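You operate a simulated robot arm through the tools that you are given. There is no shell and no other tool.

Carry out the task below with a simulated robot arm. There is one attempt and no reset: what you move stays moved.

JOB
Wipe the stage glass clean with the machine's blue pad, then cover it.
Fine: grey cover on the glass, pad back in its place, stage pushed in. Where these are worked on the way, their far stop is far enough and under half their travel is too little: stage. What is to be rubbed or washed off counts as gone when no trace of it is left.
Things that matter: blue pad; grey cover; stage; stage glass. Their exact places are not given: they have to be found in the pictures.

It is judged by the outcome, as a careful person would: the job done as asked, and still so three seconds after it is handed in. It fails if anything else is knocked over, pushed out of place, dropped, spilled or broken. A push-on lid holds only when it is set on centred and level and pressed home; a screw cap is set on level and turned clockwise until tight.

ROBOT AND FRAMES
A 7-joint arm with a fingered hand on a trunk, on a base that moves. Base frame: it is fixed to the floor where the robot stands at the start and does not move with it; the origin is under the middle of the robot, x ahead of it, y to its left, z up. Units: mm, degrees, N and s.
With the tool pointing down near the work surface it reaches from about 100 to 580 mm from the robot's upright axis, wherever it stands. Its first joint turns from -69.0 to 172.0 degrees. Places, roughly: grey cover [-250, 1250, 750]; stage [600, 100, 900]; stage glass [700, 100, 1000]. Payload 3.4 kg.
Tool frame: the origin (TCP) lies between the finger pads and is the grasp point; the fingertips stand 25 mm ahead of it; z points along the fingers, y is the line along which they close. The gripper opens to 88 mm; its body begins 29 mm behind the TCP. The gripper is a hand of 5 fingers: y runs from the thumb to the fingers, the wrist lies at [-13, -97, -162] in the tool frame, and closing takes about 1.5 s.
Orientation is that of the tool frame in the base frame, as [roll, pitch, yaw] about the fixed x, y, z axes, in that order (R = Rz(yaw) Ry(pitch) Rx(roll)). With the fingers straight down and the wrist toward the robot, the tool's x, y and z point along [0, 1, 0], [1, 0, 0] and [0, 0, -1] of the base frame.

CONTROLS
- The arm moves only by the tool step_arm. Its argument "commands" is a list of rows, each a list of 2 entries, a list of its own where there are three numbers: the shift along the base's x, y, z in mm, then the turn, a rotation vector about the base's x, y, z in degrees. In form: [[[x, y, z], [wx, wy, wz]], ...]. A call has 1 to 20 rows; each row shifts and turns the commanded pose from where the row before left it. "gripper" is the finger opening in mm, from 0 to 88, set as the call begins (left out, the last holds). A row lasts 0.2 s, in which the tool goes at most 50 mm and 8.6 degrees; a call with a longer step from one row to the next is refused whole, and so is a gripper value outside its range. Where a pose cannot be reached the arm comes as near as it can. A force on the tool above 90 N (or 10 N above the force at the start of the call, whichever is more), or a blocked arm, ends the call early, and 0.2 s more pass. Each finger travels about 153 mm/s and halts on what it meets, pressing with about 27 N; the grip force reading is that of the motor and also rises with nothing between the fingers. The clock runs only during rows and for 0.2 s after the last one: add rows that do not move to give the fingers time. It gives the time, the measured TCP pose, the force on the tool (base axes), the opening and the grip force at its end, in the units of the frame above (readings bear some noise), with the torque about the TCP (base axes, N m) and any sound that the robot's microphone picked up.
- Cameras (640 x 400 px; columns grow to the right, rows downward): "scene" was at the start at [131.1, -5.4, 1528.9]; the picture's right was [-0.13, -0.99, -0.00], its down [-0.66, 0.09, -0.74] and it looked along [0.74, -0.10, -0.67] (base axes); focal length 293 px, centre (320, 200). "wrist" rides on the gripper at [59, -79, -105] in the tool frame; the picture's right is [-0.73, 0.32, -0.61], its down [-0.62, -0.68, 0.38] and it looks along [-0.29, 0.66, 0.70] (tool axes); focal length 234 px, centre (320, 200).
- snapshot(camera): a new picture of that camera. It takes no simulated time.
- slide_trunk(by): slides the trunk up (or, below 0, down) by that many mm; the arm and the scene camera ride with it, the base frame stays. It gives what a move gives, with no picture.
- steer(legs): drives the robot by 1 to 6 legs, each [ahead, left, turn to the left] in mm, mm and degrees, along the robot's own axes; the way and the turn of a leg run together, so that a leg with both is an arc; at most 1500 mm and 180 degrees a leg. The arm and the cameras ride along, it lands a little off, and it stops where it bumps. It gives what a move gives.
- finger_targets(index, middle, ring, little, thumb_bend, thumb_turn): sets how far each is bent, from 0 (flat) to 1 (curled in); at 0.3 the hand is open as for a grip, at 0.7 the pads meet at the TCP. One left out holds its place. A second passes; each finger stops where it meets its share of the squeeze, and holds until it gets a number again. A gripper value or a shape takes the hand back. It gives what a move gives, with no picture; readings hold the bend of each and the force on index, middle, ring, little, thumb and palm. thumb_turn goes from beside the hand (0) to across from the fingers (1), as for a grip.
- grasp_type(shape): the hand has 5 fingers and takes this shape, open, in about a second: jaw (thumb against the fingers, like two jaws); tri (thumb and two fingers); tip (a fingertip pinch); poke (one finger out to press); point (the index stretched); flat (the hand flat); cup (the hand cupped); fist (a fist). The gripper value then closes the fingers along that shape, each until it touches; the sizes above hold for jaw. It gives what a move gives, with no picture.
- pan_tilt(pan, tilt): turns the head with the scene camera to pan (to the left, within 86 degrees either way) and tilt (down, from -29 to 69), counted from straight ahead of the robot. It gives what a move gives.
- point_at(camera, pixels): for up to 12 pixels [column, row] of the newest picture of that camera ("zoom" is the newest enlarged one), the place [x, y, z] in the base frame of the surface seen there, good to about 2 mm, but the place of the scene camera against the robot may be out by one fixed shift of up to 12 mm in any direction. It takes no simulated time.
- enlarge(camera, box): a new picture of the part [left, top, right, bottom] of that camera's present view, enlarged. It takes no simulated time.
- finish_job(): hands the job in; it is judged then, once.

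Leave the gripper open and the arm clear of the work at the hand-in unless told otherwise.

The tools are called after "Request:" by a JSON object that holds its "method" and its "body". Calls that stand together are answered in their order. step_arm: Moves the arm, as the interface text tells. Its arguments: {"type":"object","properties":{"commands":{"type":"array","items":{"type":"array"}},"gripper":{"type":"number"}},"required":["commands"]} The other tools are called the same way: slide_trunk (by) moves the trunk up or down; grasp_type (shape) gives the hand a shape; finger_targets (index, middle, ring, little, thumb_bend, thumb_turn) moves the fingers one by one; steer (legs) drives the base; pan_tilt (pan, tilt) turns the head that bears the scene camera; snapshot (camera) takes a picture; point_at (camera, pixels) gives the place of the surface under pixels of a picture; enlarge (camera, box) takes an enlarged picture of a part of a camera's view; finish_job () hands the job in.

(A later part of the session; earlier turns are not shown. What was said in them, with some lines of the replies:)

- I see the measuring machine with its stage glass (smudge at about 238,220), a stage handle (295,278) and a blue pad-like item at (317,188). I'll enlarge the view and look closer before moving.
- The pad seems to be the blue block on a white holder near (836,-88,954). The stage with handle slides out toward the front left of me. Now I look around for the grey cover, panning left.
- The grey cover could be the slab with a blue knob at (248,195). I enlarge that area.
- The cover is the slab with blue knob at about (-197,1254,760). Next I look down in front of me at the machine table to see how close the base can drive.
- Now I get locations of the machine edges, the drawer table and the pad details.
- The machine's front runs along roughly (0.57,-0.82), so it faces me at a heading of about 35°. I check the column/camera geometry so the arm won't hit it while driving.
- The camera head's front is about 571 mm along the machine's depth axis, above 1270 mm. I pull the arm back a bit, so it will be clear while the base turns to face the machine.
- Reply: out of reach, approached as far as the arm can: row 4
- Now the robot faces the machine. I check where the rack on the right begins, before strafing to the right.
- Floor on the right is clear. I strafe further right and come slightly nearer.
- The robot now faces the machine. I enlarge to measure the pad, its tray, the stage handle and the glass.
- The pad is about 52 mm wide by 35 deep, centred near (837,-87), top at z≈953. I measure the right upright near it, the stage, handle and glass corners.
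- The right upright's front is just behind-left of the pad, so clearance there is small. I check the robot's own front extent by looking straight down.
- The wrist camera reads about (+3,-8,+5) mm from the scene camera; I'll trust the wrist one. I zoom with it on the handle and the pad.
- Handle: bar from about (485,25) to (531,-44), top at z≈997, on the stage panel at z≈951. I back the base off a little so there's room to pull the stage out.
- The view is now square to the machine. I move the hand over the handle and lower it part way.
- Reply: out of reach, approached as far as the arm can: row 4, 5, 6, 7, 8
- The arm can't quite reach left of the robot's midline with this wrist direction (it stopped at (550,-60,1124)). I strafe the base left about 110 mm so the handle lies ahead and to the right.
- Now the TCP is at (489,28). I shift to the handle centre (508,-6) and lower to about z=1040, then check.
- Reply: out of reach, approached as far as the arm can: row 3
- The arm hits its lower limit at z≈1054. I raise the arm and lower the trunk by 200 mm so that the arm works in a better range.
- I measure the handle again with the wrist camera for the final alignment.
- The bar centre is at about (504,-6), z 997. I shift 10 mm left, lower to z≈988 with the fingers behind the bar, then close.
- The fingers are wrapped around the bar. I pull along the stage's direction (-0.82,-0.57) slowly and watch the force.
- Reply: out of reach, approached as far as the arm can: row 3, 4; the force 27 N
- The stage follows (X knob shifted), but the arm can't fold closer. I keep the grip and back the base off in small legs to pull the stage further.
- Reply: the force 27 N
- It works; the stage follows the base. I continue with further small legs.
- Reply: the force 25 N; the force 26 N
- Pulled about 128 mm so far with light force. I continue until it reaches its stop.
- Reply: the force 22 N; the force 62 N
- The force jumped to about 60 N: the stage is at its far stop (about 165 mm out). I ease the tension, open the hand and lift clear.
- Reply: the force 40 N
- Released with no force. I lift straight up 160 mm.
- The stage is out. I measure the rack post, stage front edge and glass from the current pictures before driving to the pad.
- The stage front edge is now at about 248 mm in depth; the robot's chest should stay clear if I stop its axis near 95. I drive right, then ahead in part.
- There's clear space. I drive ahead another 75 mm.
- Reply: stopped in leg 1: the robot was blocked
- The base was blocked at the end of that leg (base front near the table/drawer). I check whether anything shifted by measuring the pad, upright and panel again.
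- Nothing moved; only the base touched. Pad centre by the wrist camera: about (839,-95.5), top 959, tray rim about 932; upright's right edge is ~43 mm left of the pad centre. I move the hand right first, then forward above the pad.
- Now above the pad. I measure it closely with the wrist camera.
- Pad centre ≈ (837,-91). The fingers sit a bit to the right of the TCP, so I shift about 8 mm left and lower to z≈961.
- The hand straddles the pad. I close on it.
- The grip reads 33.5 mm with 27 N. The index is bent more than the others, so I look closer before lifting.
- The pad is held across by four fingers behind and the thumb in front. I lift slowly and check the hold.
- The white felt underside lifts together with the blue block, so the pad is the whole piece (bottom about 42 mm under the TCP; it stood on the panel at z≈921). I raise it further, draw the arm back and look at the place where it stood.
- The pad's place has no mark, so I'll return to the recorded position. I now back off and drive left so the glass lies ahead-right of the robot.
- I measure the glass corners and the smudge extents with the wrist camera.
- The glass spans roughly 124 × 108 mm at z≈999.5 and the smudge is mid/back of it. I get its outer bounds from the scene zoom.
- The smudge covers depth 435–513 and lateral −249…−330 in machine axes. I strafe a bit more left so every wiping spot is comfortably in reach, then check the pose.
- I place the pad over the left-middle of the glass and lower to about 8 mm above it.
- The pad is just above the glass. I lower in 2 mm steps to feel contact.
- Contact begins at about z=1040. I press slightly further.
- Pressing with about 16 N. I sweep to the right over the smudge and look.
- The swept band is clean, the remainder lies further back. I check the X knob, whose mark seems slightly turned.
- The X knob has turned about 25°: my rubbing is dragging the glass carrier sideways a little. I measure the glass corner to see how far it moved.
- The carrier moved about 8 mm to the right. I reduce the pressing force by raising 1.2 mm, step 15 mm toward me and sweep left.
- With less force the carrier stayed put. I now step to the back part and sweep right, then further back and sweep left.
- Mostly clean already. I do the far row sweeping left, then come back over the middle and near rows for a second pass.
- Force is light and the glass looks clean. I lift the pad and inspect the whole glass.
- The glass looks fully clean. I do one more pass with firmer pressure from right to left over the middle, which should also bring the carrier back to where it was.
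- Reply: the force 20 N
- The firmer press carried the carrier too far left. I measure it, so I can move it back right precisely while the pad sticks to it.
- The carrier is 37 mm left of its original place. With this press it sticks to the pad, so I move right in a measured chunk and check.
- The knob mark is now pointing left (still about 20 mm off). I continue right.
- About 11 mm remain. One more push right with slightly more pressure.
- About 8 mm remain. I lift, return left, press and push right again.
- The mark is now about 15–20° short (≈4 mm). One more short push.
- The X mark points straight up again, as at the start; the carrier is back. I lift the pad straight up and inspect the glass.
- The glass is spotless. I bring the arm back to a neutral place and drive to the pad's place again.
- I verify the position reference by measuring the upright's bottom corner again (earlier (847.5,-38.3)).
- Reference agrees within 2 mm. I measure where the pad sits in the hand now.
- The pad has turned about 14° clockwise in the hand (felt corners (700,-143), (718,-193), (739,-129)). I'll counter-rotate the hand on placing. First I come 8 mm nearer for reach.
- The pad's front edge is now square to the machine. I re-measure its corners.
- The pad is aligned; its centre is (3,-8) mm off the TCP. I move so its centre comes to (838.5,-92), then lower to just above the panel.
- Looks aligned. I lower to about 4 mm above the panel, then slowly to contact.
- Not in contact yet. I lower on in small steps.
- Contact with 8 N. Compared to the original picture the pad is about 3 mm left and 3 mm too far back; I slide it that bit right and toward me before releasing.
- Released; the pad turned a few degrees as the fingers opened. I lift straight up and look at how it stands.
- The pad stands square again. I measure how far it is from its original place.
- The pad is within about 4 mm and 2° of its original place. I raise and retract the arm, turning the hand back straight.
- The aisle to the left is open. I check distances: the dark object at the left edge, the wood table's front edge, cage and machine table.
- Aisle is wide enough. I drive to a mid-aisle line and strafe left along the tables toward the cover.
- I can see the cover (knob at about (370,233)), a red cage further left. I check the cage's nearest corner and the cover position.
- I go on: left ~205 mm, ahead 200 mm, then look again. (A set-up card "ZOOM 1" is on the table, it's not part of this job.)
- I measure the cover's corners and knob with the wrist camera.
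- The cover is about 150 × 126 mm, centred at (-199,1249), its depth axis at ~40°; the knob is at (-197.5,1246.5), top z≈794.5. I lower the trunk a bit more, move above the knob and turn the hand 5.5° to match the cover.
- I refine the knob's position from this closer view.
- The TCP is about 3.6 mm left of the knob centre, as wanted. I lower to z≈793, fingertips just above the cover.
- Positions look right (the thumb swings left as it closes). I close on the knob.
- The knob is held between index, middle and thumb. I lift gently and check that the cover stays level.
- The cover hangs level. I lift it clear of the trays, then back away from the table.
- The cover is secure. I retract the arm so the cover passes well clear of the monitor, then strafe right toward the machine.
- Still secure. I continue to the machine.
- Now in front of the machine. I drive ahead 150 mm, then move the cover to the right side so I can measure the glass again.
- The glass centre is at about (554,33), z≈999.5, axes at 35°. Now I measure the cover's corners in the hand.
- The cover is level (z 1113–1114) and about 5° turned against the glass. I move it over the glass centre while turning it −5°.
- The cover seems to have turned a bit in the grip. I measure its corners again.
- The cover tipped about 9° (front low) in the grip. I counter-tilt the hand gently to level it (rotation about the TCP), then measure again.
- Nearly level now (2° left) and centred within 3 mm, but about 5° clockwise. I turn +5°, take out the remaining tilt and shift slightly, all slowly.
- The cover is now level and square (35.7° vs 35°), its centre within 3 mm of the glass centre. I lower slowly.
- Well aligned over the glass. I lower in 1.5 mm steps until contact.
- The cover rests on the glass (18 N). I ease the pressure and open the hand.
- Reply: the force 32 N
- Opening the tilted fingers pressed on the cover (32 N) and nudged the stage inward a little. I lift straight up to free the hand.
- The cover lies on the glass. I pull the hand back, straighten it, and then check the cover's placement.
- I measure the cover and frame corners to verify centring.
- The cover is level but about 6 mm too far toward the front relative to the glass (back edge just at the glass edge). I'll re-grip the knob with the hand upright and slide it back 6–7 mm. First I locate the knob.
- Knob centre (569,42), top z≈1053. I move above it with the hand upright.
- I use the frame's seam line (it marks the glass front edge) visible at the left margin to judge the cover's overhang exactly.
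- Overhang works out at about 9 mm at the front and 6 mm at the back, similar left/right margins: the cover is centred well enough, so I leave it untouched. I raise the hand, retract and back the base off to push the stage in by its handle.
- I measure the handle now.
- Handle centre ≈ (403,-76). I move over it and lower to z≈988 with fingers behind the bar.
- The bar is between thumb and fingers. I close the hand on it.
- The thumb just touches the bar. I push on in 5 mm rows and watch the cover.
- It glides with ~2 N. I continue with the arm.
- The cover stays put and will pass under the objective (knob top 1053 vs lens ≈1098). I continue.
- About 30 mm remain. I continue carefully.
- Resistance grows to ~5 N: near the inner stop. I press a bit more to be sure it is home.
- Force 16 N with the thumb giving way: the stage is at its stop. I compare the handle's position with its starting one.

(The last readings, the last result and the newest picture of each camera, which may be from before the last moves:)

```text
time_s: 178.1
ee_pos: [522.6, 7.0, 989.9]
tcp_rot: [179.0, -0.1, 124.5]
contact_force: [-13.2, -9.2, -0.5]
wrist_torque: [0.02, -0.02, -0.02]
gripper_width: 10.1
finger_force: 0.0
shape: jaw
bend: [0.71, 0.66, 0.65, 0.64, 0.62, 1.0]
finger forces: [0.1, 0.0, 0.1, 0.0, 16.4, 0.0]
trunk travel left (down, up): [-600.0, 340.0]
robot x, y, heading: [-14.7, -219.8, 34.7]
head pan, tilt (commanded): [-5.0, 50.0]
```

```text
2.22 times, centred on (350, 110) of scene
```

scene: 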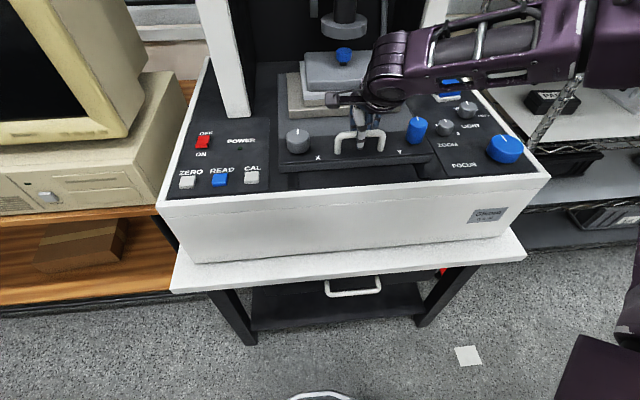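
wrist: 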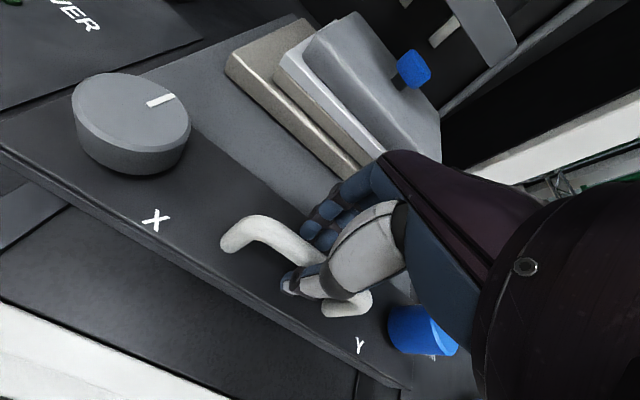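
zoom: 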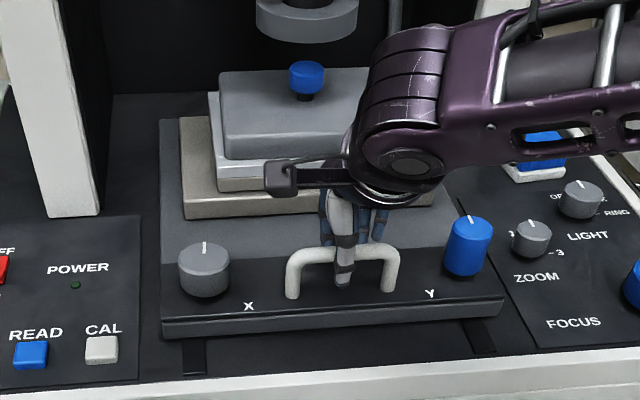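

The handle is back at its starting position (depth ≈ 413), so the stage is fully in. I ease off a little, open the hand and lift away.

Request:
{"method": "step_arm", "body": {"commands": [[[-4.1, -2.85, 0], [0, 0, 0]], [[-4.1, -2.85, 0], [0, 0, 0]], [[0, 0, 0], [0, 0, 0]]]}}

Request:
{"method": "step_arm", "body": {"commands": [[[0, 0, 0], [0, 0, 0]], [[0, 0, 0], [0, 0, 0]], [[0, 0, 0], [0, 0, 0]], [[0, 0, 0], [0, 0, 0]], [[0, 0, 0], [0, 0, 0]], [[0, 0, 0], [0, 0, 0]]], "gripper": 80}}

Request:
{"method": "snapshot", "body": {"camera": "wrist"}}

```text
time_s: 178.9
ee_pos: [517.3, 3.2, 989.3]
tcp_rot: [179.2, -0.1, 124.5]
contact_force: [-4.8, -2.9, -0.6]
wrist_torque: [0.01, -0.01, -0.03]
gripper_width: 7.8
finger_force: 0.0
shape: jaw
bend: [0.71, 0.66, 0.65, 0.64, 0.68, 1.0]
finger forces: [0.0, 0.1, 0.0, 0.0, 5.8, 0.0]
trunk travel left (down, up): [-600.0, 340.0]
robot x, y, heading: [-17.1, -220.7, 34.7]
head pan, tilt (commanded): [-5.0, 50.0]
```

```text
time_s: 180.3
ee_pos: [517.7, 3.8, 988.8]
tcp_rot: [179.1, -0.1, 124.5]
contact_force: [-0.8, -0.6, 0.5]
wrist_torque: [-0.02, 0.04, -0.02]
gripper_width: 79.7
finger_force: 0.1
shape: jaw
bend: [0.3, 0.32, 0.3, 0.31, 0.32, 0.98]
finger forces: [0.1, 0.1, 0.1, 0.0, 0.0, 0.0]
trunk travel left (down, up): [-600.0, 340.0]
robot x, y, heading: [-16.5, -220.4, 34.6]
head pan, tilt (commanded): [-5.0, 50.0]
```

```text
taken
```

wrist: 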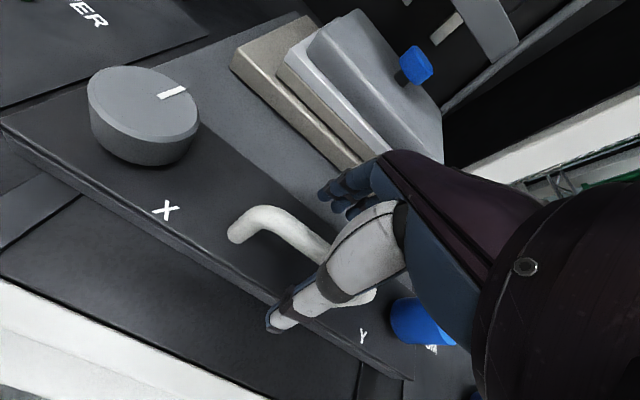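

Hand is free of the handle. I lift straight up and draw back, then check the final state.

Request:
{"method": "step_arm", "body": {"commands": [[[0, 0, 15], [0, 0, 0]], [[0, 0, 30], [0, 0, 0]], [[0, 0, 40], [0, 0, 0]], [[0, 0, 40], [0, 0, 0]], [[-25, -17.5, 30], [0, 0, 0]], [[-25, -17.5, 0], [0, 0, 0]], [[-25, -17.5, 0], [0, 0, 0]], [[0, 0, 0], [0, 0, 0]]], "gripper": 88}}

Request:
{"method": "steer", "body": {"legs": [[-100, 0, 0]]}}

Request:
{"method": "snapshot", "body": {"camera": "scene"}}

Request:
{"method": "snapshot", "body": {"camera": "wrist"}}

```text
time_s: 182.1
ee_pos: [443.6, -48.4, 1142.7]
tcp_rot: [179.4, -0.1, 124.5]
contact_force: [0.1, 0.5, 0.1]
wrist_torque: [0.0, 0.02, -0.01]
gripper_width: 87.8
finger_force: 0.0
shape: jaw
bend: [0.3, 0.3, 0.3, 0.3, 0.3, 0.98]
finger forces: [0.0, 0.1, 0.0, 0.1, 0.0, 0.0]
trunk travel left (down, up): [-600.0, 340.0]
robot x, y, heading: [-16.5, -215.4, 34.7]
head pan, tilt (commanded): [-5.0, 50.0]
```

```text
time_s: 183.2
ee_pos: [359.1, -106.0, 1144.0]
tcp_rot: [179.3, -0.1, 124.5]
contact_force: [-0.2, 0.2, -0.6]
wrist_torque: [0.0, -0.03, 0.02]
gripper_width: 87.5
finger_force: 0.1
shape: jaw
bend: [0.3, 0.3, 0.3, 0.3, 0.3, 0.98]
finger forces: [0.1, 0.0, 0.0, 0.1, 0.0, 0.1]
trunk travel left (down, up): [-600.0, 340.0]
robot x, y, heading: [-97.1, -276.6, 34.4]
head pan, tilt (commanded): [-5.0, 50.0]
```

```text
taken
```

scene: 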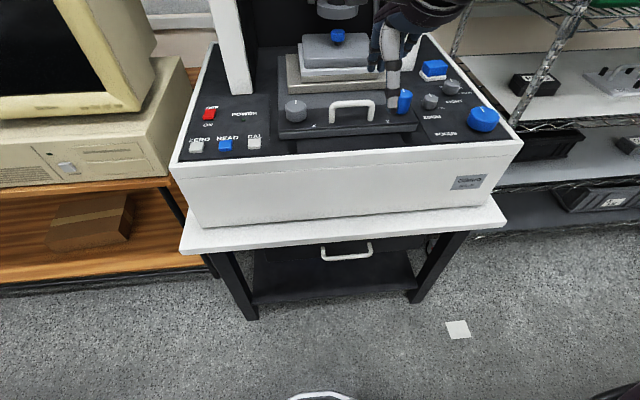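

```text
taken
```

wrist: 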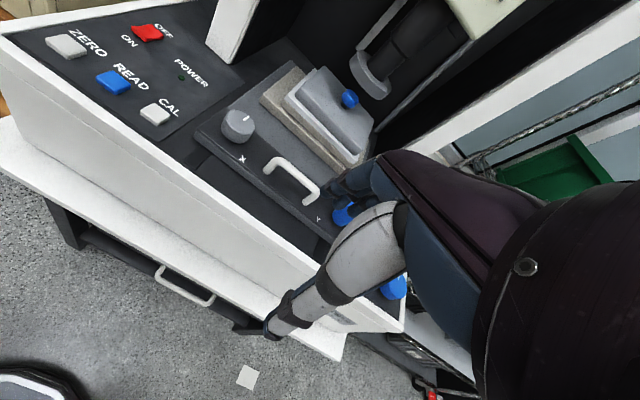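

I raise the trunk to look down on the result and zoom in on the cover and the pad.

Request:
{"method": "slide_trunk", "body": {"by": 200}}

Request:
{"method": "pan_tilt", "body": {"pan": 0, "tilt": 45}}

Request:
{"method": "snapshot", "body": {"camera": "scene"}}

Request:
{"method": "enlarge", "body": {"camera": "scene", "box": [240, 120, 440, 270]}}

```text
time_s: 185.4
ee_pos: [361.3, -106.2, 1343.7]
tcp_rot: [179.2, -0.2, 124.4]
contact_force: [-0.2, 0.3, 0.8]
wrist_torque: [-0.02, 0.0, 0.01]
gripper_width: 87.7
finger_force: 0.0
shape: jaw
bend: [0.3, 0.3, 0.3, 0.3, 0.3, 0.98]
finger forces: [0.1, 0.0, 0.0, 0.0, 0.1, 0.1]
trunk travel left (down, up): [-800.0, 140.0]
robot x, y, heading: [-96.1, -276.3, 34.5]
head pan, tilt (commanded): [-5.0, 50.0]
```

```text
time_s: 186.1
ee_pos: [359.8, -106.0, 1343.2]
tcp_rot: [179.2, -0.2, 124.5]
contact_force: [0.6, 0.3, -0.6]
wrist_torque: [-0.03, 0.0, 0.0]
gripper_width: 87.6
finger_force: 0.0
shape: jaw
bend: [0.3, 0.3, 0.3, 0.3, 0.3, 0.98]
finger forces: [0.1, 0.0, 0.0, 0.0, 0.1, 0.0]
trunk travel left (down, up): [-800.0, 140.0]
robot x, y, heading: [-97.3, -276.1, 34.6]
head pan, tilt (commanded): [0.0, 45.0]
```

```text
taken
```

scene: 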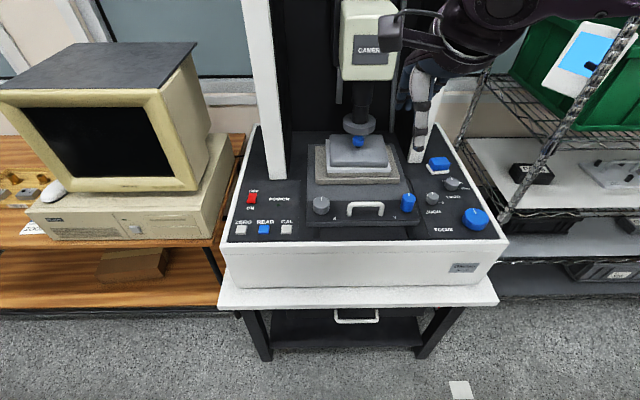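

```text
2.67 times, centred on (340, 195) of scene
```

zoom: 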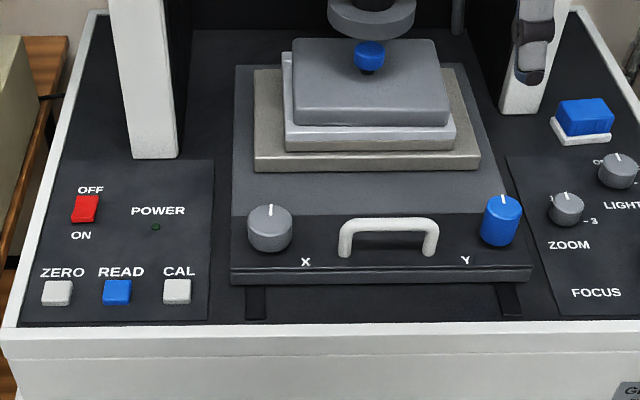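

Everything looks right. One closer look at the cover's seating and at the pad before handing in.

Request:
{"method": "enlarge", "body": {"camera": "scene", "box": [310, 120, 410, 190]}}

Request:
{"method": "point_at", "body": {"camera": "zoom", "pixels": [[120, 105], [130, 300], [550, 300], [510, 110], [105, 270], [100, 130], [350, 310], [330, 340], [565, 330]]}}

Request:
{"method": "enlarge", "body": {"camera": "scene", "box": [400, 130, 500, 210]}}

```text
5.71 times, centred on (360, 155) of scene
```

zoom: 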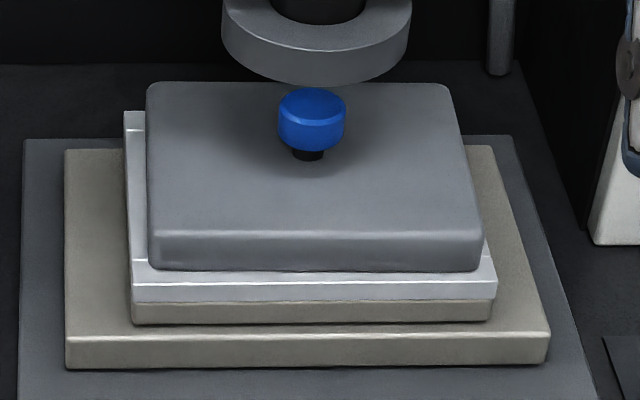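

```text
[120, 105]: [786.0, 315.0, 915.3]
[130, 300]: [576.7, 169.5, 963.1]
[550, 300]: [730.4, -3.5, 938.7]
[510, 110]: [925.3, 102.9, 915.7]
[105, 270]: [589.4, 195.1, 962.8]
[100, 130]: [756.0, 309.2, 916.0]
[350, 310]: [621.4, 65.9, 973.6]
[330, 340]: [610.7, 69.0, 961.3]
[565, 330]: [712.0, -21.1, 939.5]
```

```text
5.00 times, centred on (450, 170) of scene
```

zoom: 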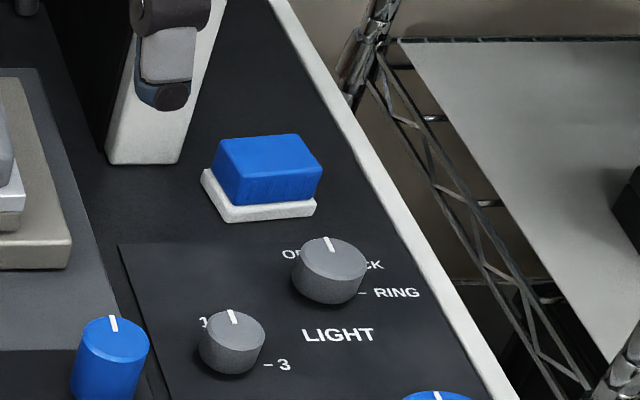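

The cover lies flat and centred on the glass, overhanging its edges all round. The pad is back in its place, the stage is fully in and the knobs are as they were. The hand is open and clear, so I hand the job in.

Request:
{"method": "finish_job", "body": {}}

```text
The job is handed in.
```

I wiped the stage glass clean with the blue pad, put the pad back, set the grey cover on the glass and pushed the stage fully in. I handed the job in at that point and have not been told how it was judged.

- **Glass:** no trace of the smudge was left in the last pictures I took before covering it.
- **Cover:** it lies flat on the glass. By my measurements it overhangs the glass by roughly 6–9 mm at the front and back, with similar margins left and right.
- **Pad:** it stands within about 4 mm and 2° of where it was; its spot has no mark to line up with.
- **Stage:** I pulled it out to its stop (about 150–160 mm) for the wiping. The handle is now back at its starting position.

Three things happened along the way:

- **Sideways shift of the glass:** wiping dragged the glass carrier sideways and turned the X knob. I moved it back until the mark pointed straight up again, within about 3 mm.
- **Stage nudged when I released the cover:** opening the hand pushed the stage about 20 mm inward, which did not matter because it was going in anyway.
- **Base contact:** the robot base touched something at the machine's table once while driving up. Nothing I re-measured afterwards had shifted.

The hand is open and clear of the machine.
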